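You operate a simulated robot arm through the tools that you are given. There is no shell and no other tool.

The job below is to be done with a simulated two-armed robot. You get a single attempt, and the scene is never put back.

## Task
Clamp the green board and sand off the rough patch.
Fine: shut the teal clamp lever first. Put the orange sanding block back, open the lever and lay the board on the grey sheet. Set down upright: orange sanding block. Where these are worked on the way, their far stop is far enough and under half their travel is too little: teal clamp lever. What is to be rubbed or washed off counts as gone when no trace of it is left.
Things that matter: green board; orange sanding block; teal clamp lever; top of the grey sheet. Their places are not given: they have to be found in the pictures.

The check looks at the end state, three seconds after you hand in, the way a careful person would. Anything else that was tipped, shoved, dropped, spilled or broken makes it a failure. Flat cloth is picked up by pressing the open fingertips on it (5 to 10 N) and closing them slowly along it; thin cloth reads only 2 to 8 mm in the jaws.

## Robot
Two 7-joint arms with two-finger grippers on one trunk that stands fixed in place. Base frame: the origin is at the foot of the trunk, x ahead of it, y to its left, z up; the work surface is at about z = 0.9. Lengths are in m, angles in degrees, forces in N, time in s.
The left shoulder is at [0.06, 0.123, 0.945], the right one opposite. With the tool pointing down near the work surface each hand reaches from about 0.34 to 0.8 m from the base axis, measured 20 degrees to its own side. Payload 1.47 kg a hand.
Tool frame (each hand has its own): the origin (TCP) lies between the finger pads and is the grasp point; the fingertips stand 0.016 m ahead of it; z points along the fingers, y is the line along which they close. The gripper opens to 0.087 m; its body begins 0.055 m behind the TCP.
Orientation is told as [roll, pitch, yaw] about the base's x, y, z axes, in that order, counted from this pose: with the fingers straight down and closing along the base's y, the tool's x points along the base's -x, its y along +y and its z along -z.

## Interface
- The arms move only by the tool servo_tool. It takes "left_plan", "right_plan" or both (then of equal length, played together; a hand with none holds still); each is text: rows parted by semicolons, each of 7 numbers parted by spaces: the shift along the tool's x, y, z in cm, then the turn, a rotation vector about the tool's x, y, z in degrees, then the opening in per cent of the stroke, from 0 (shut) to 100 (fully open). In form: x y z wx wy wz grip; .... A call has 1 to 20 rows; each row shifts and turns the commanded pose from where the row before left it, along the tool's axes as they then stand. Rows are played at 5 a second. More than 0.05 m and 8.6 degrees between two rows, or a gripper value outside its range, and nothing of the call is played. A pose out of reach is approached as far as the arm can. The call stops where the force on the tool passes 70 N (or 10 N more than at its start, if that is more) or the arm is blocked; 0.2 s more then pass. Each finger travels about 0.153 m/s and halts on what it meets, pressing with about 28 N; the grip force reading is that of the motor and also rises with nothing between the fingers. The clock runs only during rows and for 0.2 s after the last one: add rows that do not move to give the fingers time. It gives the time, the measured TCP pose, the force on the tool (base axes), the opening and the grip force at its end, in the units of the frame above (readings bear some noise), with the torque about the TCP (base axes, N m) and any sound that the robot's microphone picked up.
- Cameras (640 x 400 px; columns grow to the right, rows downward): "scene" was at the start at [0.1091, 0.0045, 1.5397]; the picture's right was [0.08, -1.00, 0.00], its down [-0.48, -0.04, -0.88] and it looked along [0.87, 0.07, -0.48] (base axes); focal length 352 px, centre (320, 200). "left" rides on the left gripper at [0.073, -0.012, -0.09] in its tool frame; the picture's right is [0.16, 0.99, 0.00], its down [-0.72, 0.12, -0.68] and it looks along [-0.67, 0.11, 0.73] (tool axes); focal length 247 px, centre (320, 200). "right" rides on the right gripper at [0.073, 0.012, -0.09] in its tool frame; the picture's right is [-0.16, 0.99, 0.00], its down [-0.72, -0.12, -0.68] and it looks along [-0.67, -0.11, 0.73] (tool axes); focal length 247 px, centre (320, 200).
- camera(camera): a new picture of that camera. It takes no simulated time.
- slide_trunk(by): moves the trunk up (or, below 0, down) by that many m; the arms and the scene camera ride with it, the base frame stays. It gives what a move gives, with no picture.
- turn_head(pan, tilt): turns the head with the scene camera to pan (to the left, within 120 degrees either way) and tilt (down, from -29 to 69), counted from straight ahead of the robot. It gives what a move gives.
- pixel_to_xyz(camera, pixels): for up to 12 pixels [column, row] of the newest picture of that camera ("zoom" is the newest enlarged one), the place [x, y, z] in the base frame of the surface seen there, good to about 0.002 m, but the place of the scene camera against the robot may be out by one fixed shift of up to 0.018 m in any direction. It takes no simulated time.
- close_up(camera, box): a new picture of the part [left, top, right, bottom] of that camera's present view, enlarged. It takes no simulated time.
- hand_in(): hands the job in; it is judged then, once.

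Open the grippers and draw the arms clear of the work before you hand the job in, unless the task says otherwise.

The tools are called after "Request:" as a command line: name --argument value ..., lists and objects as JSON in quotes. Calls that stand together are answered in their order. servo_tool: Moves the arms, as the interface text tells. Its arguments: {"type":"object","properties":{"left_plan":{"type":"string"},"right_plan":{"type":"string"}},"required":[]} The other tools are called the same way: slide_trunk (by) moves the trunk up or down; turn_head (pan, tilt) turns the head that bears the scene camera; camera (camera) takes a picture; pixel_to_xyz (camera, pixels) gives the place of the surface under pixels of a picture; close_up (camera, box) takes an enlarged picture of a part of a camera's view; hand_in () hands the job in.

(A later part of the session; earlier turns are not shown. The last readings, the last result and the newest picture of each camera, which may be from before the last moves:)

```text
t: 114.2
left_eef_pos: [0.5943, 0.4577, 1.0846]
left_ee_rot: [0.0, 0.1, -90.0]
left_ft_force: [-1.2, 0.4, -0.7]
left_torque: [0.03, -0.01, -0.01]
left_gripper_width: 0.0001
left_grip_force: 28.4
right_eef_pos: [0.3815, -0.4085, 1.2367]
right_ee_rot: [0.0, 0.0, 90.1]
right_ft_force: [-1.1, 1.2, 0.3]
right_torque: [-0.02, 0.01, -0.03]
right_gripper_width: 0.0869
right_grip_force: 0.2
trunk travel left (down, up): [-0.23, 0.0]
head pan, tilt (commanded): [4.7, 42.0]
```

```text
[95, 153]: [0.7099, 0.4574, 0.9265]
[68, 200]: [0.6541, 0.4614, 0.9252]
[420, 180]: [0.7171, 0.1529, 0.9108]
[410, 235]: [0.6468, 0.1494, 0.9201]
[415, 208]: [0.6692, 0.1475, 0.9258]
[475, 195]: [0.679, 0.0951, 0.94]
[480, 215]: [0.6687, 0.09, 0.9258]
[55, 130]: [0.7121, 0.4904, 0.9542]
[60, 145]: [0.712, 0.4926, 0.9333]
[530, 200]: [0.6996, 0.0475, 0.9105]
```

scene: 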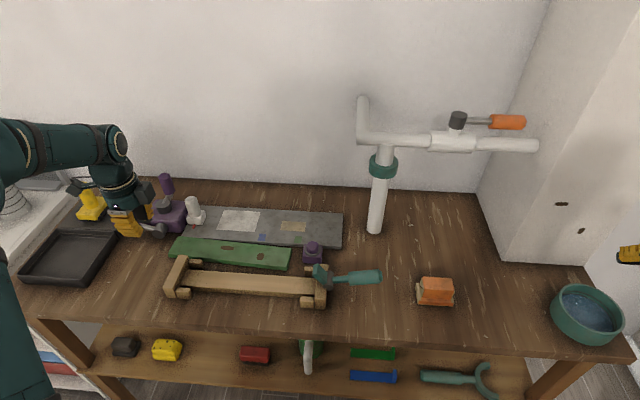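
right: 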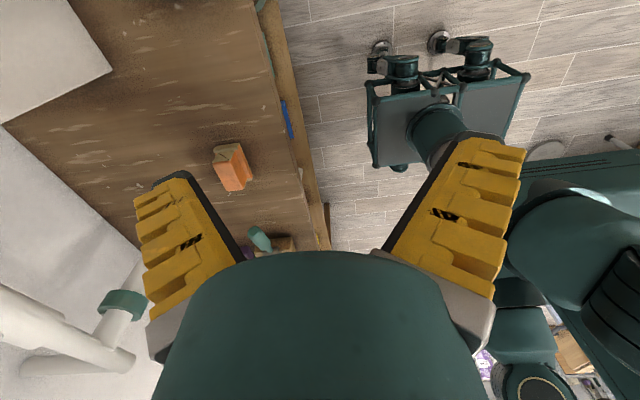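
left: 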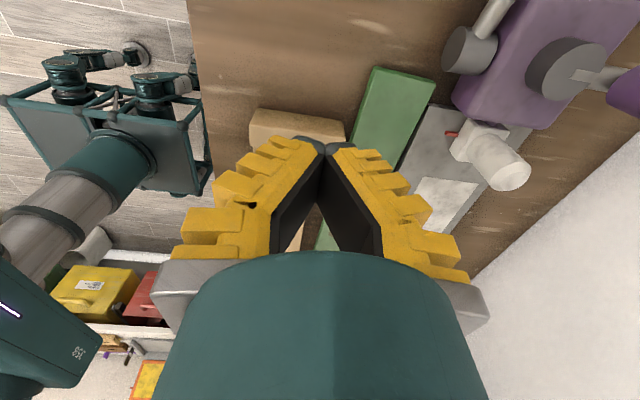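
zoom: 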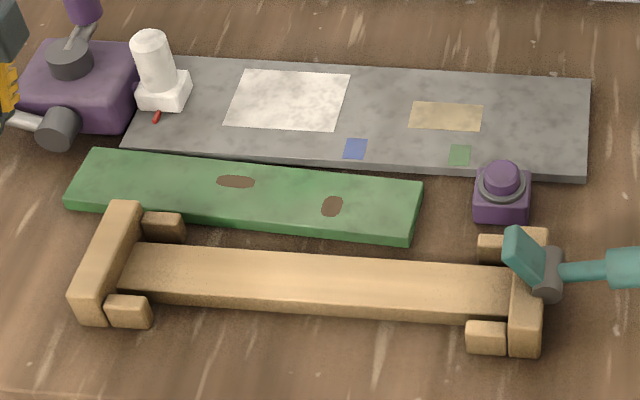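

Board ends are now about (0.668, 0.157) and (0.6775, 0.472); the button's face is at y≈0.097 and the joystick joint at x≥0.703. I bring the right hand, closing it, to above the board's right end.

Request:
servo_tool --right_plan "-2 -1 0 0 0 0.6 60; -4 -2.2 0.5 0 0 0.6 30; -4 -2.3 1 0 0 0.6 0; -4 -2.3 1 0 0 0 0; -4 -2.3 1 0 0 0 0; -4 -2.3 1 0 0 0 0; -4 -2.3 1 0 0 0 0; -4 -2.3 1 0 0 0 0; -4 -2.3 1 0 0 0 0; -4 -2.3 1 0 0 0 0; -4 -2.3 1 0 0 0 0; -4 -2.2 1 0 0 0 0; -2.9 -1.8 1 0 0 0 0; -2 0 0 0 0 0 0; 0 0 0 0 0 0 0; 0 0 0 0 0 0 0"

Request:
camera --camera "right"

Request:
camera --camera "scene"

```text
t: 117.6
left_eef_pos: [0.594, 0.4584, 1.0842]
left_ee_rot: [0.1, -0.1, -90.0]
left_ft_force: [0.4, 0.2, 0.0]
left_torque: [0.01, 0.01, 0.0]
left_gripper_width: 0.0
left_grip_force: 28.2
right_eef_pos: [0.6718, 0.0913, 1.1223]
right_ee_rot: [-0.1, 0.0, 88.1]
right_ft_force: [0.3, 0.5, 0.0]
right_torque: [0.03, -0.02, -0.01]
right_gripper_width: 0.0003
right_grip_force: 27.9
trunk travel left (down, up): [-0.23, 0.0]
head pan, tilt (commanded): [4.7, 42.0]
```

```text
taken
```

right: 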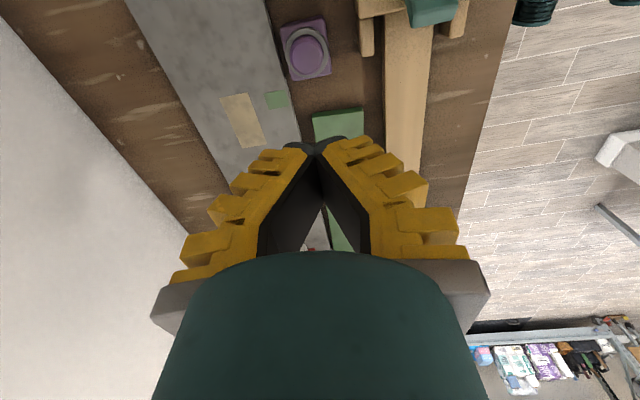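

```text
taken
```

scene: 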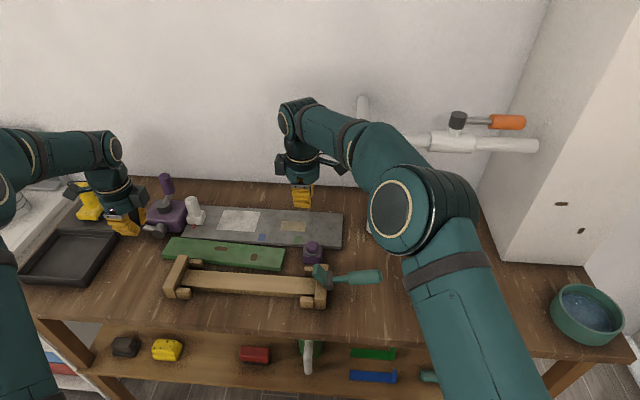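

The right hand reached above the area; its camera sees the board's right end at (338,115) and the button at (305,50). I measure both.

Request:
pixel_to_xyz --camera "right" --pixels '[[315, 117], [360, 110], [338, 114], [338, 118], [300, 78], [320, 74], [330, 70], [305, 80], [365, 50], [370, 55], [272, 100], [340, 130]]'

Request:
close_up --camera "right" --box '[250, 0, 410, 140]'

```text
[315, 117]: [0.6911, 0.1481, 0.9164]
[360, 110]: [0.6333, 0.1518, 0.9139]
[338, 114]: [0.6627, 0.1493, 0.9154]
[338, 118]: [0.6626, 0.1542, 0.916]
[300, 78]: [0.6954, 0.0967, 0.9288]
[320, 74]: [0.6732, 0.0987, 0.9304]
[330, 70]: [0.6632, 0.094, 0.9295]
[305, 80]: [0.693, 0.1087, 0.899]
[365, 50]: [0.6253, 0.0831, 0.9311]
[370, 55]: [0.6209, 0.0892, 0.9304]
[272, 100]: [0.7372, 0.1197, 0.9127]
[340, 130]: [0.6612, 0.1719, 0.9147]
```

```text
2.86 times, centred on (330, 70) of right
```

zoom: 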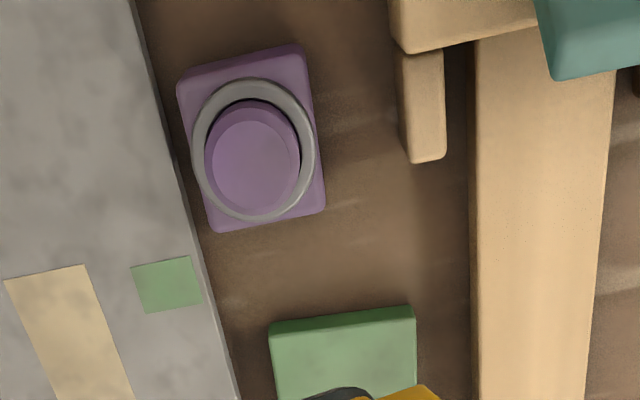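

The right camera puts the board's right end at y≈0.148 and the button's face at y≈0.10, leaving about 47 mm. I measure the real finger width on the left hand, seen in the scene picture, to know whether a finger pair fits.

Request:
close_up --camera "scene" --box '[90, 195, 170, 245]'

Request:
close_up --camera "scene" --box '[265, 160, 345, 210]'

Request:
pixel_to_xyz --camera "zoom" --pixels '[[215, 200], [395, 200], [225, 300], [380, 300], [230, 340], [375, 340], [240, 380], [370, 380], [300, 300], [300, 360], [250, 250], [360, 250]]'

```text
8.00 times, centred on (130, 220) of scene
```

zoom: 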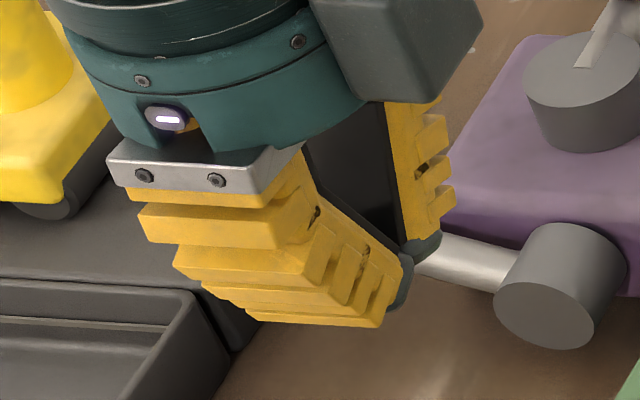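

```text
8.00 times, centred on (305, 185) of scene
```

zoom: 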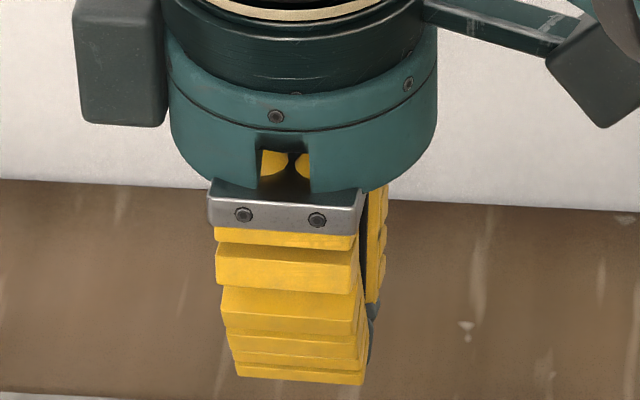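

```text
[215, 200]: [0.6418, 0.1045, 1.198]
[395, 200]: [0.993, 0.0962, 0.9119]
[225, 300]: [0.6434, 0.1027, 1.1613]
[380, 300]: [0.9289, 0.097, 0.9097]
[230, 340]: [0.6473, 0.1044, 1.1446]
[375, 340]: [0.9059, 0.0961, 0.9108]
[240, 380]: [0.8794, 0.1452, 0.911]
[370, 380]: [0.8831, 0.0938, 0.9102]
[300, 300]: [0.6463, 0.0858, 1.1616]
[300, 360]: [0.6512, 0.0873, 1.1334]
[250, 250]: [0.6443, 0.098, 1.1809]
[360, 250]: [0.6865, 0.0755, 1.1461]
```

The fingers are about 28–31 mm wide, so there is room. I set the right fingers about 3 cm apart (so they stand parallel) and lower them next to the board's right end, stopping higher first to check.

Request:
servo_tool --right_plan "-1.7 0.5 0 0 0 0 28; -1.7 0.48 0 0 0 0 28; 0 0 3 0 0 0 28; 0 0 4 0 0 0 28; 0 0 4 0 0 0 28; 0 0 2.5 0 0 0 28; 0 0 0 0 0 0 28; 0 0 0 0 0 0 28"

Request:
camera --camera "right"

Request:
close_up --camera "scene" --box '[220, 190, 360, 300]'

```text
t: 119.4
left_eef_pos: [0.594, 0.4574, 1.0844]
left_ee_rot: [0.0, 0.0, -90.0]
left_ft_force: [0.9, 1.3, 0.4]
left_torque: [0.0, -0.02, 0.0]
left_gripper_width: 0.0
left_grip_force: 28.1
right_eef_pos: [0.6628, 0.1265, 0.9865]
right_ee_rot: [0.0, 0.0, 88.2]
right_ft_force: [0.0, 0.3, 0.0]
right_torque: [0.01, -0.01, 0.03]
right_gripper_width: 0.0305
right_grip_force: 4.8
trunk travel left (down, up): [-0.23, 0.0]
head pan, tilt (commanded): [4.7, 42.0]
```

```text
taken
```

right: 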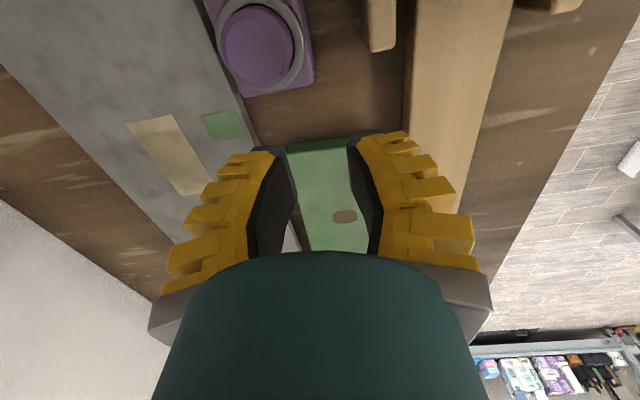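

```text
3.64 times, centred on (290, 245) of scene
```

zoom: 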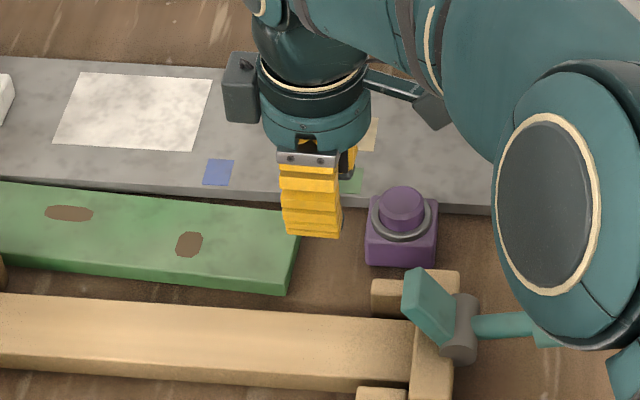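

Close view: the board end's edge runs from about (288,149) to (350,139). I measure it precisely along with the button's edge.

Request:
pixel_to_xyz --camera "right" --pixels '[[320, 150], [320, 146], [300, 152], [340, 147], [318, 142], [270, 95], [300, 88], [310, 80], [270, 88], [380, 45]]'

```text
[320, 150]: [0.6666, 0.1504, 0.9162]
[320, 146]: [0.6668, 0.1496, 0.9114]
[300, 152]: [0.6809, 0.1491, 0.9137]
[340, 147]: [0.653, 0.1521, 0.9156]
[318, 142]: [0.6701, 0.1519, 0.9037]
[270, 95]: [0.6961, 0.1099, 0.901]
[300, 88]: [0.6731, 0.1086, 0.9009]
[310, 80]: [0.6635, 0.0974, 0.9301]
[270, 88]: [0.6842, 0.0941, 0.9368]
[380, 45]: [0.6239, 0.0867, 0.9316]
```

The end face is at y≈0.150 and the button's foot at y≈0.106. I shift 2 mm toward the board and lower the right fingers to TCP z≈0.920 in the gap.

Request:
servo_tool --right_plan "-0.2 0 2 0 0 0 28; 0 0 2 0 0 0 28; 0 0 1.5 0 0 0 28; 0 0 1.1 0 0 0 28; 0 0 0 0 0 0 28"

Request:
close_up --camera "scene" --box '[220, 190, 360, 300]'

```text
t: 120.6
left_eef_pos: [0.5949, 0.4574, 1.0853]
left_ee_rot: [0.0, -0.1, -90.0]
left_ft_force: [-0.2, 0.0, -0.2]
left_torque: [0.01, -0.01, -0.03]
left_gripper_width: 0.0
left_grip_force: 28.0
right_eef_pos: [0.6636, 0.1277, 0.9205]
right_ee_rot: [0.0, 0.0, 88.3]
right_ft_force: [0.4, -0.9, 0.3]
right_torque: [-0.03, -0.01, 0.01]
right_gripper_width: 0.0306
right_grip_force: 4.9
trunk travel left (down, up): [-0.23, 0.0]
head pan, tilt (commanded): [4.7, 42.0]
```

```text
3.64 times, centred on (290, 245) of scene
```

zoom: 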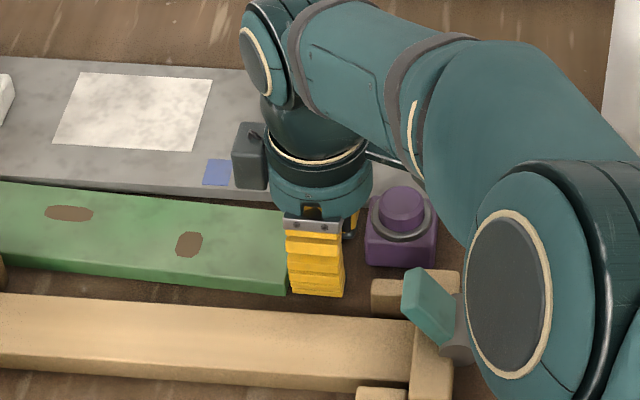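

The right fingers are in place without touching anything. Now I move the left hand above the board's left end, fingers ~3 cm apart, and look.

Request:
servo_tool --left_plan "2 3 0 0 0 0.9 28; 2.1 3.1 0 0 0 0.9 28; 0 0 3 0 0 0 28; 0 0 3 0 0 0 28; 0 0 2.5 0 0 0 28; 0 0 0 0 0 0 28; 0 0 0 0 0 0 28"

Request:
camera --camera "left"

Request:
close_up --camera "scene" --box '[100, 170, 260, 290]'

Request:
pixel_to_xyz --camera "scene" --pixels '[[366, 255], [340, 270], [375, 290], [350, 240]]'

```text
t: 122.2
left_eef_pos: [0.6562, 0.4998, 1.0016]
left_ee_rot: [0.0, 0.0, -91.9]
left_ft_force: [0.8, -0.2, -0.3]
left_torque: [0.0, -0.01, 0.0]
left_gripper_width: 0.0305
left_grip_force: 4.6
right_eef_pos: [0.6637, 0.1259, 0.9207]
right_ee_rot: [0.0, -0.1, 88.2]
right_ft_force: [0.2, -0.5, -0.6]
right_torque: [-0.01, 0.01, 0.02]
right_gripper_width: 0.0306
right_grip_force: 4.4
trunk travel left (down, up): [-0.23, 0.0]
head pan, tilt (commanded): [4.7, 42.0]
```

```text
taken
```

left: 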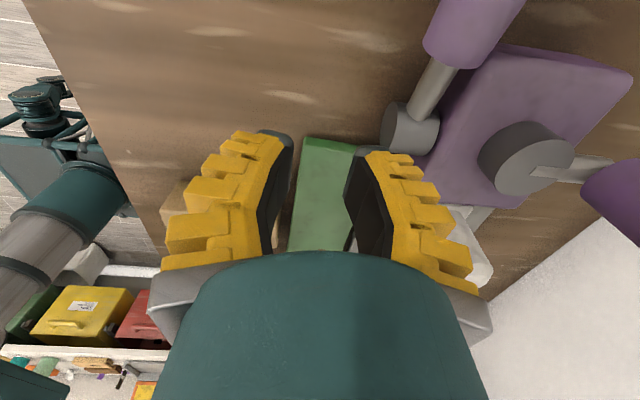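

```text
3.33 times, centred on (180, 230) of scene
```

zoom: 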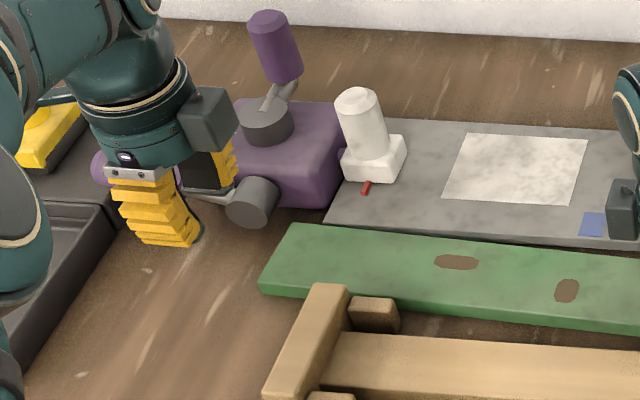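

```text
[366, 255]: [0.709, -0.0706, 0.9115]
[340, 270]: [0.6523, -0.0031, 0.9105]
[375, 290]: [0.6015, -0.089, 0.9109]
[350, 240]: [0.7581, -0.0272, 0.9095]
```

The left camera shows the board's left end at (303–355, ~140) and the joystick joint at (408,128) right beside the far finger. I measure them.

Request:
pixel_to_xyz --camera "left" --pixels '[[305, 140], [328, 143], [350, 147], [328, 150], [310, 137], [395, 110], [385, 140], [400, 150], [410, 110], [430, 150], [420, 70], [390, 125]]'

Request:
close_up --camera "left" --box '[260, 80, 460, 205]'

```text
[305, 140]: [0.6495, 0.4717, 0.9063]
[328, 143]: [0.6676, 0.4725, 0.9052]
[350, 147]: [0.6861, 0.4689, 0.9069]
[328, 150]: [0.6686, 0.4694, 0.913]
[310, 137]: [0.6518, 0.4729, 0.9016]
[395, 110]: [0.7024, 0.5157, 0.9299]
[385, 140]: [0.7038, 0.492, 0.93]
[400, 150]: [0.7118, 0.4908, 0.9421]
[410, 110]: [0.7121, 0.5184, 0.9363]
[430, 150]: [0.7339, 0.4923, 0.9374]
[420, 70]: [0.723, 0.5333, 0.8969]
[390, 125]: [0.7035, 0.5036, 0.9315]
```

```text
3.20 times, centred on (360, 142) of left
```

zoom: 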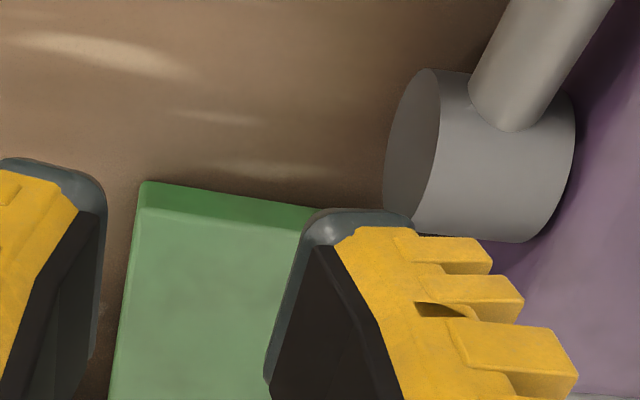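

The joint's face is at x≈0.7035. I shift the left hand 6 mm toward −x so that its far finger is centred on the board's end and clear of the joint, then lower it to TCP z≈0.920.

Request:
servo_tool --left_plan "0 -0.6 1 0 0 0 28; 0 0 2 0 0 0 28; 0 0 2 0 0 0 28; 0 0 2 0 0 0 28; 0 0 1.15 0 0 0 28; 0 0 0 0 0 0 28; 0 0 0 0 0 0 28"

Request:
camera --camera "left"

Request:
close_up --camera "scene" --box '[100, 170, 300, 300]'

```text
t: 123.8
left_eef_pos: [0.6503, 0.4977, 0.9188]
left_ee_rot: [0.0, 0.1, -91.9]
left_ft_force: [0.0, -0.3, 1.0]
left_torque: [0.01, 0.01, -0.01]
left_gripper_width: 0.031
left_grip_force: 4.7
right_eef_pos: [0.664, 0.1274, 0.9209]
right_ee_rot: [0.0, 0.0, 88.1]
right_ft_force: [-0.3, 0.0, 0.7]
right_torque: [-0.04, 0.0, 0.02]
right_gripper_width: 0.0304
right_grip_force: 4.8
trunk travel left (down, up): [-0.23, 0.0]
head pan, tilt (commanded): [4.7, 42.0]
```

```text
taken
```

left: 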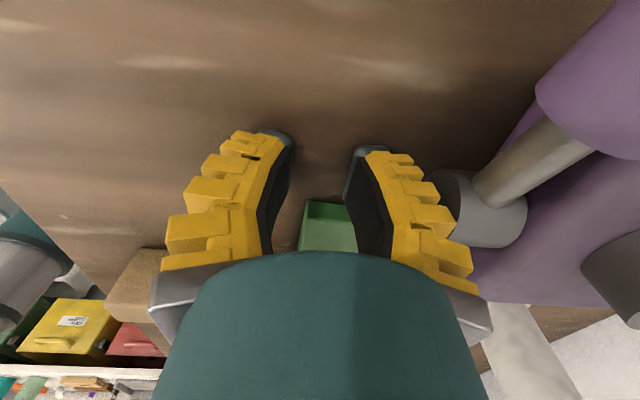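

```text
3.08 times, centred on (200, 235) of scene
```

zoom: 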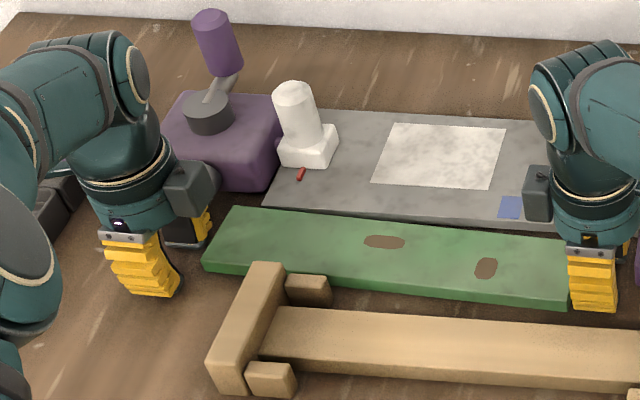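

Both hands are at the ends without touching. I bring them in together in small steps until contact shows.

Request:
servo_tool --left_plan "-0.4 0 -0.1 0 0 0 28; -0.4 0 0 0 0 0 28; 0 0 0 0 0 0 28" --right_plan "-0.3 0 0 0 0 0 28; -0.3 0 0 0 0 0 28; 0 0 0 0 0 0 28"

Request:
servo_tool --left_plan "-0.2 0 0 0 0 0 28; -0.2 0 0 0 0 0 28; 0 0 0 0 0 0 28" --right_plan "-0.2 0 0 0 0 0 28; -0.2 0 0 0 0 0 28; 0 0 0 0 0 0 28"

```text
t: 124.6
left_eef_pos: [0.6515, 0.4902, 0.92]
left_ee_rot: [0.0, 0.0, -91.8]
left_ft_force: [-0.3, 0.1, -0.9]
left_torque: [-0.01, 0.03, 0.0]
left_gripper_width: 0.0304
left_grip_force: 4.4
right_eef_pos: [0.6645, 0.1342, 0.9221]
right_ee_rot: [0.0, 0.0, 88.1]
right_ft_force: [0.3, -0.4, -0.3]
right_torque: [-0.01, 0.0, -0.05]
right_gripper_width: 0.0305
right_grip_force: 4.7
trunk travel left (down, up): [-0.23, 0.0]
head pan, tilt (commanded): [4.7, 42.0]
```

```text
t: 125.4
left_eef_pos: [0.6491, 0.4892, 0.9198]
left_ee_rot: [0.0, 0.3, -91.6]
left_ft_force: [-1.0, 23.8, -0.8]
left_torque: [0.15, -0.02, 0.5]
left_gripper_width: 0.0296
left_grip_force: 3.8
right_eef_pos: [0.6667, 0.1352, 0.9225]
right_ee_rot: [0.1, 0.2, 88.1]
right_ft_force: [0.5, -24.3, 3.2]
right_torque: [-0.13, -0.09, -0.56]
right_gripper_width: 0.0309
right_grip_force: 5.0
trunk travel left (down, up): [-0.23, 0.0]
head pan, tilt (commanded): [4.7, 42.0]
```

Both hands squeeze with 24 N; the torque shows that the right hand touches only with its far finger. I turn the right hand 1.2° to bring both fingers to bear.

Request:
servo_tool --right_plan "0 0 0 0 0 0.6 28; 0 0 0 0 0 0.6 28; 0 0 0 0 0 0 28"

```text
t: 126.2
left_eef_pos: [0.6503, 0.4895, 0.9186]
left_ee_rot: [0.0, 0.3, -91.5]
left_ft_force: [2.3, 36.9, 1.2]
left_torque: [0.2, -0.02, 0.87]
left_gripper_width: 0.031
left_grip_force: 5.0
right_eef_pos: [0.6657, 0.1352, 0.9228]
right_ee_rot: [-0.1, 0.2, 86.9]
right_ft_force: [1.5, -35.2, 5.9]
right_torque: [-0.18, -0.04, 0.0]
right_gripper_width: 0.025
right_grip_force: 1.2
trunk travel left (down, up): [-0.23, 0.0]
head pan, tilt (commanded): [4.7, 42.0]
```

Now both right fingers bear (36 N squeeze). I lift both hands 6 mm together as a test.

Request:
servo_tool --left_plan "0 0 -0.3 0 0 0 28; 0 0 -0.3 0 0 0 28; 0 0 0 0 0 0 28" --right_plan "0 0 -0.3 0 0 0 28; 0 0 -0.3 0 0 0 28; 0 0 0 0 0 0 28"

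Request:
close_up --camera "scene" --box '[120, 180, 340, 310]'

```text
t: 127.0
left_eef_pos: [0.6503, 0.4891, 0.9235]
left_ee_rot: [-0.1, 0.2, -91.7]
left_ft_force: [1.4, 35.9, -0.9]
left_torque: [0.26, 0.03, 0.78]
left_gripper_width: 0.0305
left_grip_force: 4.8
right_eef_pos: [0.665, 0.1345, 0.9274]
right_ee_rot: [0.0, 0.3, 86.9]
right_ft_force: [-1.1, -34.4, -1.1]
right_torque: [-0.26, 0.01, 0.1]
right_gripper_width: 0.0255
right_grip_force: 1.0
trunk travel left (down, up): [-0.23, 0.0]
head pan, tilt (commanded): [4.7, 42.0]
```

```text
2.91 times, centred on (230, 245) of scene
```

zoom: 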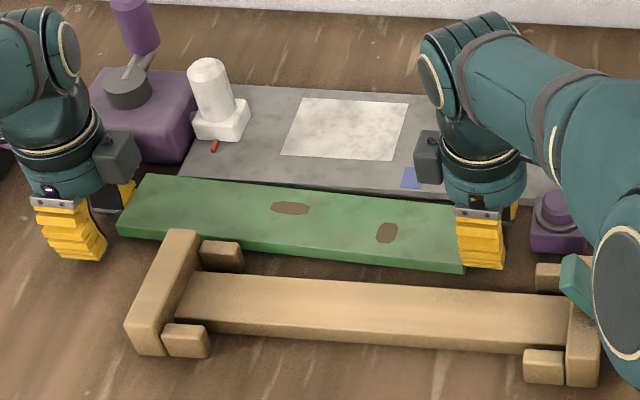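

Each hand carries about 1 N: the board is off the table and held. I continue the lift another 5.6 cm together, slowly.

Request:
servo_tool --left_plan "0 0 -0.5 0 0 0 28; 0 0 -0.7 0 0 0 28; 0 0 -0.8 0 0 0 28; 0 0 -0.8 0 0 0 28; 0 0 0 0 0 0 28" --right_plan "0 0 -0.5 0 0 0 28; 0 0 -0.7 0 0 0 28; 0 0 -0.8 0 0 0 28; 0 0 -0.8 0 0 0 28; 0 0 0 0 0 0 28"

Request:
close_up --camera "scene" --box '[120, 180, 340, 310]'

```text
t: 128.2
left_eef_pos: [0.6479, 0.4892, 0.9523]
left_ee_rot: [0.0, 0.2, -91.7]
left_ft_force: [3.5, 33.0, -2.4]
left_torque: [0.18, 0.08, 0.83]
left_gripper_width: 0.0311
left_grip_force: 4.6
right_eef_pos: [0.667, 0.135, 0.955]
right_ee_rot: [0.0, 0.3, 86.9]
right_ft_force: [-2.4, -32.7, -1.8]
right_torque: [-0.21, -0.13, 0.65]
right_gripper_width: 0.0252
right_grip_force: 1.2
trunk travel left (down, up): [-0.23, 0.0]
head pan, tilt (commanded): [4.7, 42.0]
```

```text
2.91 times, centred on (230, 245) of scene
```

zoom: 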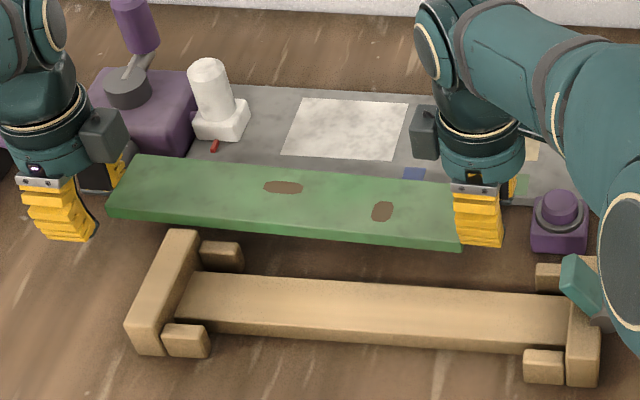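

The board is carried level and stable. I lift another 3.2 cm to clear the purple button (top ≈0.952).

Request:
servo_tool --left_plan "0 0 -0.8 0 0 0 28; 0 0 -0.8 0 0 0 28; 0 0 -0.8 0 0 0 28; 0 0 -0.8 0 0 0 28; 0 0 0 0 0 0 28" --right_plan "0 0 -0.8 0 0 0 28; 0 0 -0.8 0 0 0 28; 0 0 -0.8 0 0 0 28; 0 0 -0.8 0 0 0 28; 0 0 0 0 0 0 28"

Request:
close_up --camera "scene" --box '[120, 160, 380, 310]'

Request:
camera --camera "right"

```text
t: 129.4
left_eef_pos: [0.6484, 0.4889, 0.9839]
left_ee_rot: [-0.2, 0.3, -91.7]
left_ft_force: [1.0, 32.1, -1.9]
left_torque: [0.2, 0.04, 0.77]
left_gripper_width: 0.0307
left_grip_force: 4.6
right_eef_pos: [0.666, 0.1351, 0.9891]
right_ee_rot: [0.0, 0.1, 86.9]
right_ft_force: [-1.1, -32.7, -0.4]
right_torque: [-0.24, 0.04, 0.16]
right_gripper_width: 0.0253
right_grip_force: 0.9
trunk travel left (down, up): [-0.23, 0.0]
head pan, tilt (commanded): [4.7, 42.0]
```

```text
2.46 times, centred on (250, 235) of scene
```

zoom: 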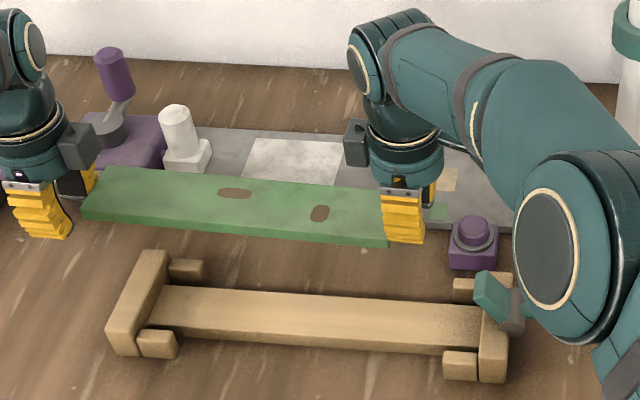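

```text
taken
```

right: 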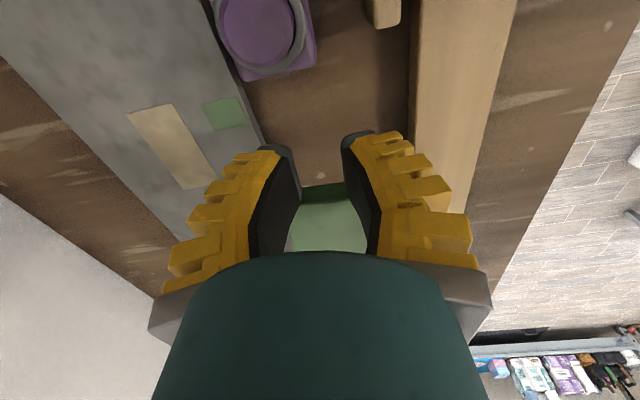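

The board is held at z≈0.963 (bottom), above the button. I now carry it together toward −y (and slightly +x) in a first third, checking the squeeze.

Request:
servo_tool --left_plan "-0.96 0.196 0 0 0 0 28; -0.96 0.196 0 0 0 0 28; -0.96 0.196 0 0 0 0 28; -0.96 0.196 0 0 0 0 28; 0 0 0 0 0 0 28" --right_plan "0.956 -0.219 0 0 0 0 28; 0.956 -0.219 0 0 0 0 28; 0.956 -0.219 0 0 0 0 28; 0.956 -0.219 0 0 0 0 28; 0 0 0 0 0 0 28"

Request:
close_up --camera "scene" --box '[120, 160, 380, 310]'

```text
t: 130.6
left_eef_pos: [0.6575, 0.4509, 0.986]
left_ee_rot: [0.0, 0.2, -91.6]
left_ft_force: [1.0, 32.3, -1.3]
left_torque: [0.2, 0.05, 0.79]
left_gripper_width: 0.0306
left_grip_force: 4.3
right_eef_pos: [0.6731, 0.0969, 0.9882]
right_ee_rot: [0.0, 0.2, 86.8]
right_ft_force: [-0.7, -30.7, -0.7]
right_torque: [-0.23, 0.02, -0.03]
right_gripper_width: 0.0256
right_grip_force: 9.6
trunk travel left (down, up): [-0.23, 0.0]
head pan, tilt (commanded): [4.7, 42.0]
```

```text
2.46 times, centred on (250, 235) of scene
```

zoom: 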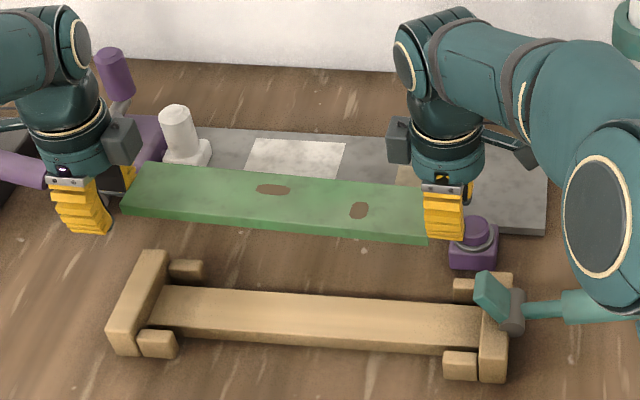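

The hold is stable (31 N). I continue the next third and then the last third toward −y.

Request:
servo_tool --left_plan "-0.96 0.196 0 0 0 0 28; -0.96 0.196 0 0 0 0 28; -0.96 0.196 0 0 0 0 28; -0.96 0.196 0 0 0 0 28; 0 0 0 0 0 0 28" --right_plan "0.956 -0.219 0 0 0 0 28; 0.956 -0.219 0 0 0 0 28; 0.956 -0.219 0 0 0 0 28; 0.956 -0.219 0 0 0 0 28; 0 0 0 0 0 0 28"

Request:
close_up --camera "scene" --box '[120, 160, 400, 310]'

```text
t: 131.8
left_eef_pos: [0.6642, 0.4117, 0.9858]
left_ee_rot: [-0.1, 0.3, -91.5]
left_ft_force: [1.7, 30.6, -2.0]
left_torque: [0.2, 0.05, 0.7]
left_gripper_width: 0.0307
left_grip_force: 4.8
right_eef_pos: [0.6802, 0.0573, 0.9873]
right_ee_rot: [0.0, 0.2, 86.9]
right_ft_force: [-0.8, -29.9, -0.2]
right_torque: [-0.28, 0.0, 0.03]
right_gripper_width: 0.0252
right_grip_force: 0.6
trunk travel left (down, up): [-0.23, 0.0]
head pan, tilt (commanded): [4.7, 42.0]
```

```text
2.29 times, centred on (260, 235) of scene
```

zoom: 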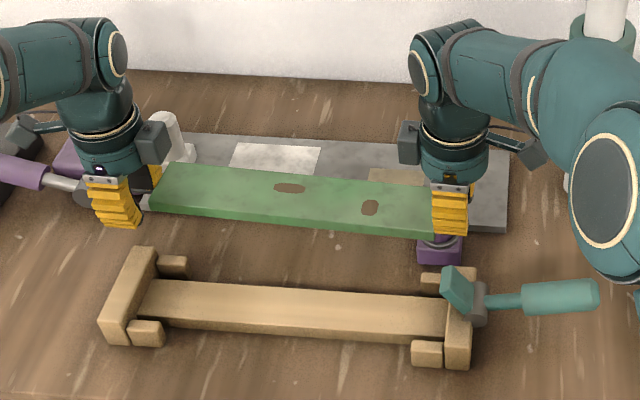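

Still stable. I carry the rest of the −y travel, adding a slight extra squeeze.

Request:
servo_tool --left_plan "-0.9 0.19 0 0 0 0 28; -0.9 0.19 0 0 0 0 28; -0.9 0.19 0 0 0 0 28; -0.9 0.19 0 0 0 0 28; 0 0 0 0 0 0 28" --right_plan "0.88 -0.21 0 0 0 0 28; 0.88 -0.21 0 0 0 0 28; 0.88 -0.21 0 0 0 0 28; 0.88 -0.21 0 0 0 0 28; 0 0 0 0 0 0 28"

Request:
camera --camera "scene"

Request:
camera --camera "right"

Request:
camera --camera "left"

```text
t: 133.0
left_eef_pos: [0.67, 0.3752, 0.9844]
left_ee_rot: [-0.1, 0.2, -91.6]
left_ft_force: [0.7, 30.8, -1.4]
left_torque: [0.2, 0.04, 0.75]
left_gripper_width: 0.0305
left_grip_force: 4.8
right_eef_pos: [0.6879, 0.0222, 0.9883]
right_ee_rot: [0.1, 0.1, 86.9]
right_ft_force: [-0.9, -30.8, -1.3]
right_torque: [-0.24, -0.01, -0.03]
right_gripper_width: 0.0251
right_grip_force: 9.3
trunk travel left (down, up): [-0.23, 0.0]
head pan, tilt (commanded): [4.7, 42.0]
```

```text
taken
```

scene: 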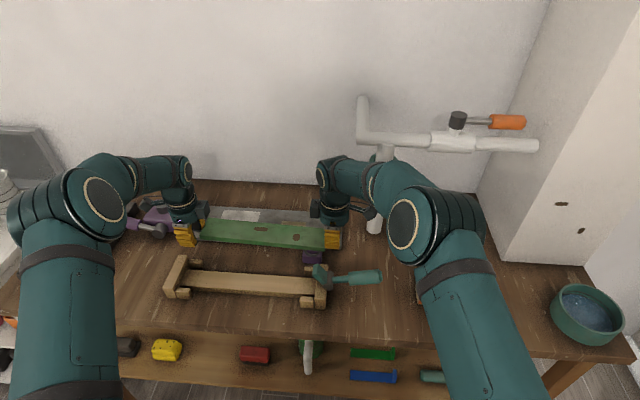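

```text
taken
```

right: 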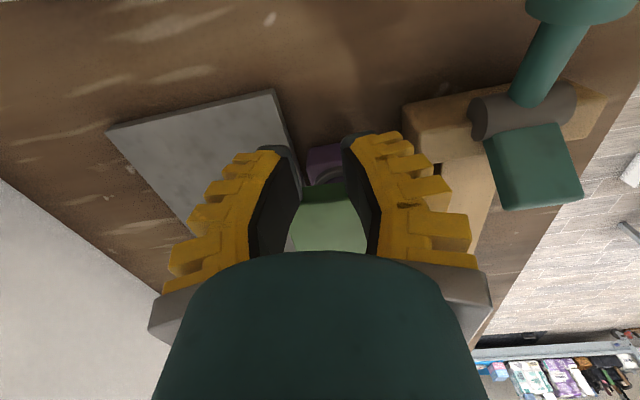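

```text
taken
```

left: 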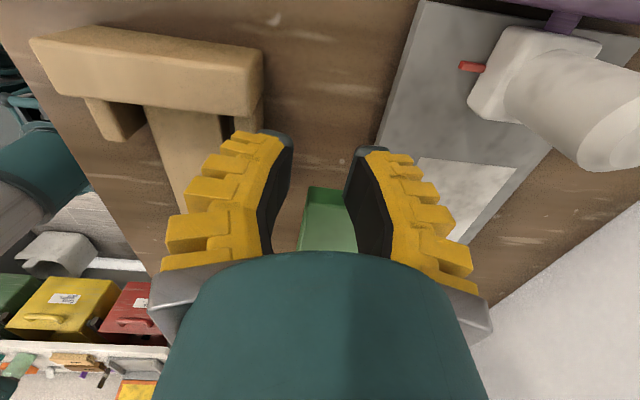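

The board hangs above the slot beside the sheet. I check the white stand's position with the left camera before moving toward +x.

Request:
pixel_to_xyz --camera "left" --pixels '[[472, 112], [480, 118], [510, 35], [500, 60], [520, 100], [590, 160], [620, 140], [468, 66], [395, 80], [425, 165], [330, 195], [320, 240]]'

Request:
pixel_to_xyz --camera "right" --pixels '[[272, 92], [110, 130], [290, 140], [200, 110], [330, 195], [330, 230], [320, 155], [540, 200]]'

```text
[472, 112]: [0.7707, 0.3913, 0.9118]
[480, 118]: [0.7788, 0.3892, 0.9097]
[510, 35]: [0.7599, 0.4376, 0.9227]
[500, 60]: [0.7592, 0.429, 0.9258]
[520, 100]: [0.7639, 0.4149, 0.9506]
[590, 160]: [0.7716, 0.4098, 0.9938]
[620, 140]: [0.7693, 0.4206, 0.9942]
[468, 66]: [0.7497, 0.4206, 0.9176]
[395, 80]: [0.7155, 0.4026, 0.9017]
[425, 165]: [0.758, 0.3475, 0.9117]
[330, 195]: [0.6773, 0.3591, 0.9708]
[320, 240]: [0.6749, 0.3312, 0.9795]
```

```text
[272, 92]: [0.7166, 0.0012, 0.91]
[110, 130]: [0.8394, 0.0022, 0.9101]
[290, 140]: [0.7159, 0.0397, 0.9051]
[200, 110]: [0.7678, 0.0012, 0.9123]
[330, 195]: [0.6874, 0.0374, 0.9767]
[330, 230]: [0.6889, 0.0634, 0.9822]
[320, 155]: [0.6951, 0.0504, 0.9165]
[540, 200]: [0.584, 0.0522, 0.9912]
```

The sheet's right corners are at (0.7165, 0.001) and (0.8395, 0.002). Before moving toward the pipe I measure the right wrist's height and size in the scene.

Request:
close_up --camera "scene" --box '[290, 100, 430, 260]'

Request:
pixel_to_xyz --camera "scene" --pixels '[[322, 175], [328, 162], [335, 158], [345, 158], [330, 185], [332, 195], [365, 165], [360, 210], [368, 212], [374, 210], [375, 230], [381, 152]]'

```text
2.50 times, centred on (360, 180) of scene
```

zoom: 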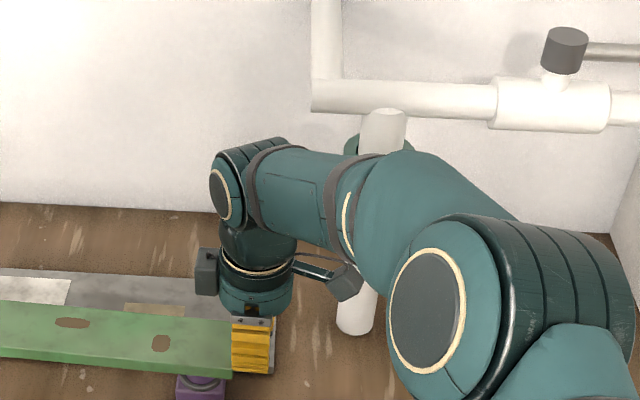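

```text
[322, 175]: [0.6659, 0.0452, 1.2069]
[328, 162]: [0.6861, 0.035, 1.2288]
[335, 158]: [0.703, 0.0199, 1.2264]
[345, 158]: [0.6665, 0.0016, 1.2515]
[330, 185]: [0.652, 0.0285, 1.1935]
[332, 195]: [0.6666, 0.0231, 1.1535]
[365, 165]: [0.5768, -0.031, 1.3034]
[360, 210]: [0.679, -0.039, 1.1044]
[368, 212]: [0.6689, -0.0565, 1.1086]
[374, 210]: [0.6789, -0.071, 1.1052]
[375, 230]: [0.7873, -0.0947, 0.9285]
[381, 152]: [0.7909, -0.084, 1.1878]
```

The wrist sits 0.207 above the TCP, so the right hand must not go past x≈0.746 while high. I move the board toward +x by half the planned 5.8 cm and check.

Request:
servo_tool --left_plan "-0.071 0.969 0 0 0 0 28; -0.071 0.969 0 0 0 0 28; -0.071 0.969 0 0 0 0 28; 0 0 0 0 0 0 28" --right_plan "0.048 -0.971 0 0 0 0 28; 0.048 -0.971 0 0 0 0 28; 0.048 -0.971 0 0 0 0 28; 0 0 0 0 0 0 28"

Request:
close_up --camera "scene" --box '[150, 100, 430, 270]'

```text
t: 134.0
left_eef_pos: [0.6992, 0.374, 0.9866]
left_ee_rot: [-0.1, 0.2, -91.7]
left_ft_force: [1.0, 27.6, -1.7]
left_torque: [0.15, 0.04, 0.61]
left_gripper_width: 0.0305
left_grip_force: 4.8
right_eef_pos: [0.7153, 0.0196, 0.9887]
right_ee_rot: [0.0, 0.2, 87.0]
right_ft_force: [-0.4, -26.4, -0.9]
right_torque: [-0.21, 0.01, 0.07]
right_gripper_width: 0.0256
right_grip_force: 0.9
trunk travel left (down, up): [-0.23, 0.0]
head pan, tilt (commanded): [4.7, 42.0]
```

```text
2.29 times, centred on (290, 185) of scene
```

zoom: 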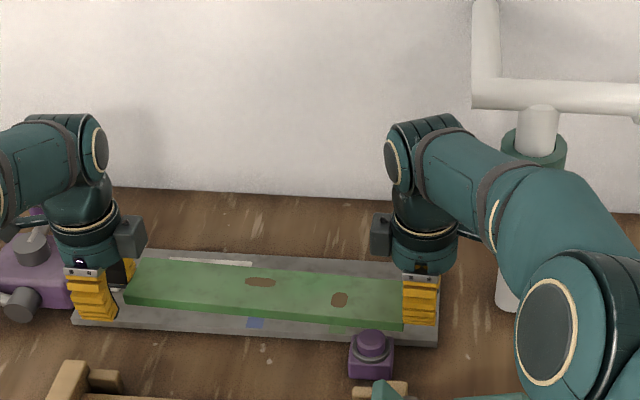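

The hold is good (27 N). I add a little squeeze and do the second half of the +x move.

Request:
servo_tool --left_plan "-0.12 0.969 0 0 0 0 28; -0.12 0.969 0 0 0 0 28; -0.12 0.969 0 0 0 0 28; 0 0 0 0 0 0 28" --right_plan "0.03 -0.971 0 0 0 0 28; 0.03 -0.971 0 0 0 0 28; 0.03 -0.971 0 0 0 0 28; 0 0 0 0 0 0 28"

Request:
close_up --camera "scene" --box '[150, 100, 430, 270]'

Request:
camera --camera "left"

Request:
camera --camera "right"

```text
t: 135.0
left_eef_pos: [0.7287, 0.368, 0.9849]
left_ee_rot: [-0.2, 0.1, -91.7]
left_ft_force: [-0.8, 31.0, -1.5]
left_torque: [0.24, -0.04, 0.7]
left_gripper_width: 0.0289
left_grip_force: 4.2
right_eef_pos: [0.7352, 0.0139, 0.9878]
right_ee_rot: [0.1, 0.2, 86.9]
right_ft_force: [0.9, -29.8, -0.9]
right_torque: [-0.23, 0.05, -0.79]
right_gripper_width: 0.032
right_grip_force: 5.8
right hand out of reach, approached as far as the arm can: row 3
trunk travel left (down, up): [-0.23, 0.0]
head pan, tilt (commanded): [4.7, 42.0]
```

```text
2.29 times, centred on (290, 185) of scene
```

zoom: 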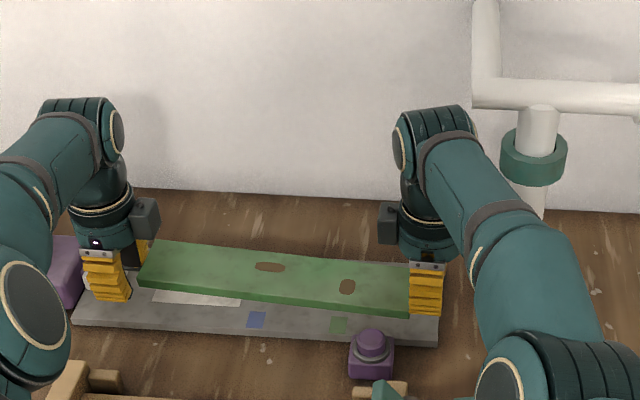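

```text
taken
```

left: 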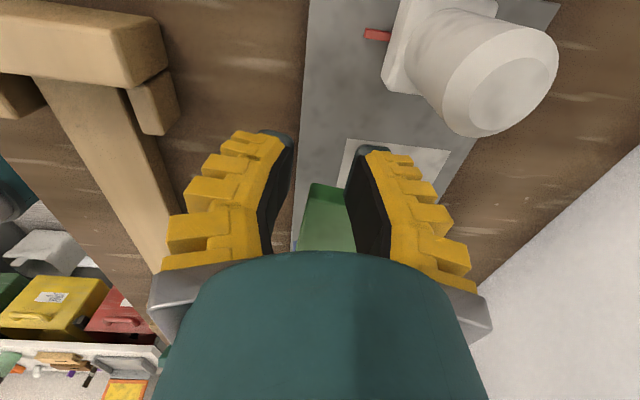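

```text
taken
```

right: 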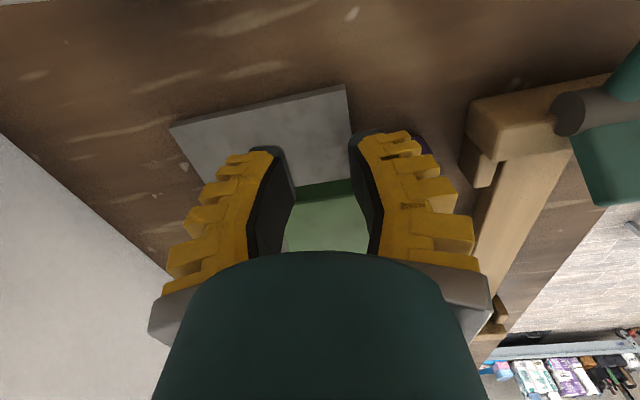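

The right arm reached its limit at (0.735, 0.014), so the board is turned a few degrees but still held (30 N). Lowering gives it more reach: I lower 1 cm while moving the right hand slightly further +x, then check.

Request:
servo_tool --left_plan "0 0 0.5 0 0 0 28; 0 0 0.5 0 0 0 28; 0 0 0 0 0 0 28" --right_plan "0 -0.15 0.5 0 0 0 28; 0 -0.15 0.5 0 0 0 28; 0 0 0 0 0 0 28"

Request:
close_up --camera "scene" --box '[170, 190, 370, 290]'

Request:
camera --camera "right"

```text
t: 135.8
left_eef_pos: [0.7273, 0.3696, 0.974]
left_ee_rot: [-0.1, 0.0, -91.8]
left_ft_force: [-0.5, 28.5, -2.9]
left_torque: [0.2, -0.01, 0.67]
left_gripper_width: 0.0287
left_grip_force: 4.0
right_eef_pos: [0.734, 0.0142, 0.9843]
right_ee_rot: [-0.2, 0.1, 86.9]
right_ft_force: [1.1, -29.9, -1.2]
right_torque: [-0.23, 0.01, -0.71]
right_gripper_width: 0.0321
right_grip_force: 5.5
right hand out of reach, approached as far as the arm can: row 1
trunk travel left (down, up): [-0.23, 0.0]
head pan, tilt (commanded): [4.7, 42.0]
```

```text
3.20 times, centred on (270, 240) of scene
```

zoom: 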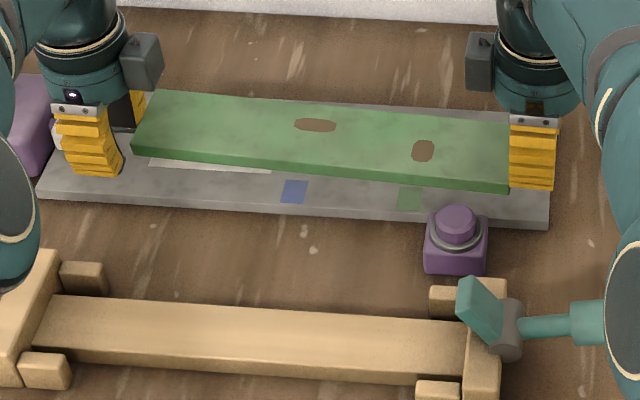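

```text
taken
```

right: 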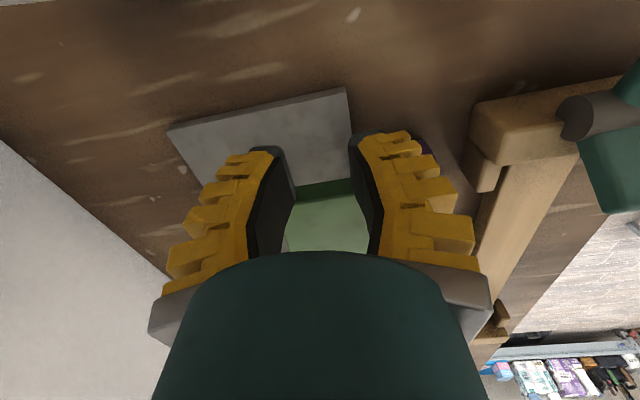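

The right hand stopped short in the last step, so its end is about 6 mm higher. I lower only the right hand by 6 mm, backing off a hair in x.

Request:
servo_tool --right_plan "0 0.08 0.3 0 0 0 28; 0 0 0.3 0 0 0 28; 0 0 0 0 0 0 28"

```text
t: 136.6
left_eef_pos: [0.7285, 0.3681, 0.9749]
left_ee_rot: [-0.1, 0.2, -91.7]
left_ft_force: [-1.3, 29.5, -1.2]
left_torque: [0.2, -0.04, 0.69]
left_gripper_width: 0.0291
left_grip_force: 4.5
right_eef_pos: [0.7334, 0.0138, 0.9777]
right_ee_rot: [0.1, 0.2, 86.9]
right_ft_force: [0.8, -29.2, -1.7]
right_torque: [-0.25, 0.03, -0.76]
right_gripper_width: 0.032
right_grip_force: 4.9
trunk travel left (down, up): [-0.23, 0.0]
head pan, tilt (commanded): [4.7, 42.0]
```

Levelled again. I measure the board's near edge relative to the button before going lower.

Request:
close_up --camera "scene" --box '[170, 190, 370, 290]'

Request:
pixel_to_xyz --camera "zoom" --pixels '[[500, 182], [460, 177], [420, 172], [140, 145], [160, 93], [500, 128], [350, 160], [457, 218], [455, 240], [490, 235], [300, 215], [540, 225]]'

```text
3.20 times, centred on (270, 240) of scene
```

zoom: 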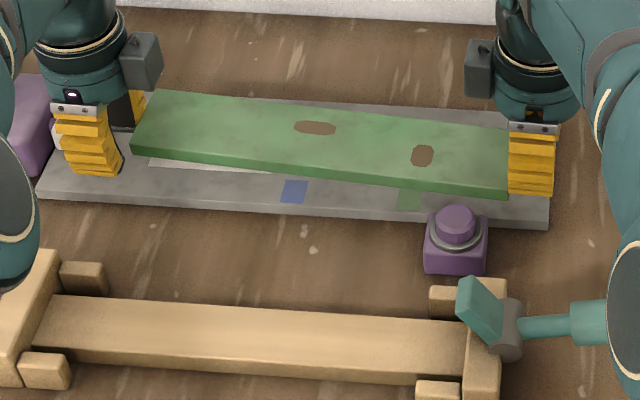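

```text
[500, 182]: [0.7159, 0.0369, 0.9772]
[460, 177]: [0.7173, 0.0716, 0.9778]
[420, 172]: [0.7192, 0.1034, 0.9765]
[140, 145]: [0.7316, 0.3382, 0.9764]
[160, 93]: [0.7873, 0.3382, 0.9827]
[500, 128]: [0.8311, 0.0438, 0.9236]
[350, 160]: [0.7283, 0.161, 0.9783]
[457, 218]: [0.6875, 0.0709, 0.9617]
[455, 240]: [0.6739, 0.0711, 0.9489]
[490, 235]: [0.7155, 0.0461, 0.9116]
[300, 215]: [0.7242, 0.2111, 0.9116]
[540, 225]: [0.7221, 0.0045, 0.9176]
```

The board's near edge is at x≈0.712, about 1.2 cm clear of the button box (far edge ≈0.698). I lower both hands together 4 cm toward the sheet.

Request:
servo_tool --left_plan "0 0 0.6 0 0 0 28; 0 0 0.8 0 0 0 28; 0 0 0.8 0 0 0 28; 0 0 0 0 0 0 28" --right_plan "0 0 0.6 0 0 0 28; 0 0 0.8 0 0 0 28; 0 0 0.8 0 0 0 28; 0 0 0 0 0 0 28"

Request:
servo_tool --left_plan "0 0 0.7 0 0 0 28; 0 0 0.6 0 0 0 28; 0 0 0.3 0 0 0 28; 0 0 0 0 0 0 28" --right_plan "0 0 0.7 0 0 0 28; 0 0 0.6 0 0 0 28; 0 0 0.3 0 0 0 28; 0 0 0 0 0 0 28"

Request:
close_up --camera "scene" --box '[170, 190, 370, 290]'

```text
t: 137.6
left_eef_pos: [0.7284, 0.3669, 0.9525]
left_ee_rot: [0.0, 0.1, -91.7]
left_ft_force: [0.5, 26.9, -1.9]
left_torque: [0.18, 0.03, 0.56]
left_gripper_width: 0.0297
left_grip_force: 3.4
right_eef_pos: [0.7301, 0.0134, 0.9554]
right_ee_rot: [0.0, 0.2, 87.0]
right_ft_force: [0.2, -26.8, -0.1]
right_torque: [-0.18, 0.02, -0.69]
right_gripper_width: 0.0321
right_grip_force: 5.1
right hand out of reach, approached as far as the arm can: row 3
trunk travel left (down, up): [-0.23, 0.0]
head pan, tilt (commanded): [4.7, 42.0]
```

```text
t: 138.6
left_eef_pos: [0.7278, 0.3672, 0.9387]
left_ee_rot: [-0.1, 0.1, -91.7]
left_ft_force: [0.8, 29.6, 2.2]
left_torque: [0.07, 0.03, 0.72]
left_gripper_width: 0.0323
left_grip_force: 4.1
right_eef_pos: [0.7311, 0.0134, 0.9408]
right_ee_rot: [-0.1, 0.1, 86.9]
right_ft_force: [6.0, -24.8, 4.3]
right_torque: [-0.06, 0.03, -0.7]
right_gripper_width: 0.0365
right_grip_force: 6.3
trunk travel left (down, up): [-0.23, 0.0]
head pan, tilt (commanded): [4.7, 42.0]
```

```text
3.20 times, centred on (270, 240) of scene
```

zoom: 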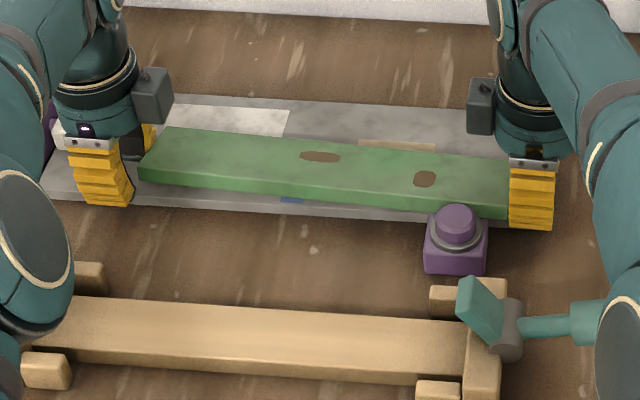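

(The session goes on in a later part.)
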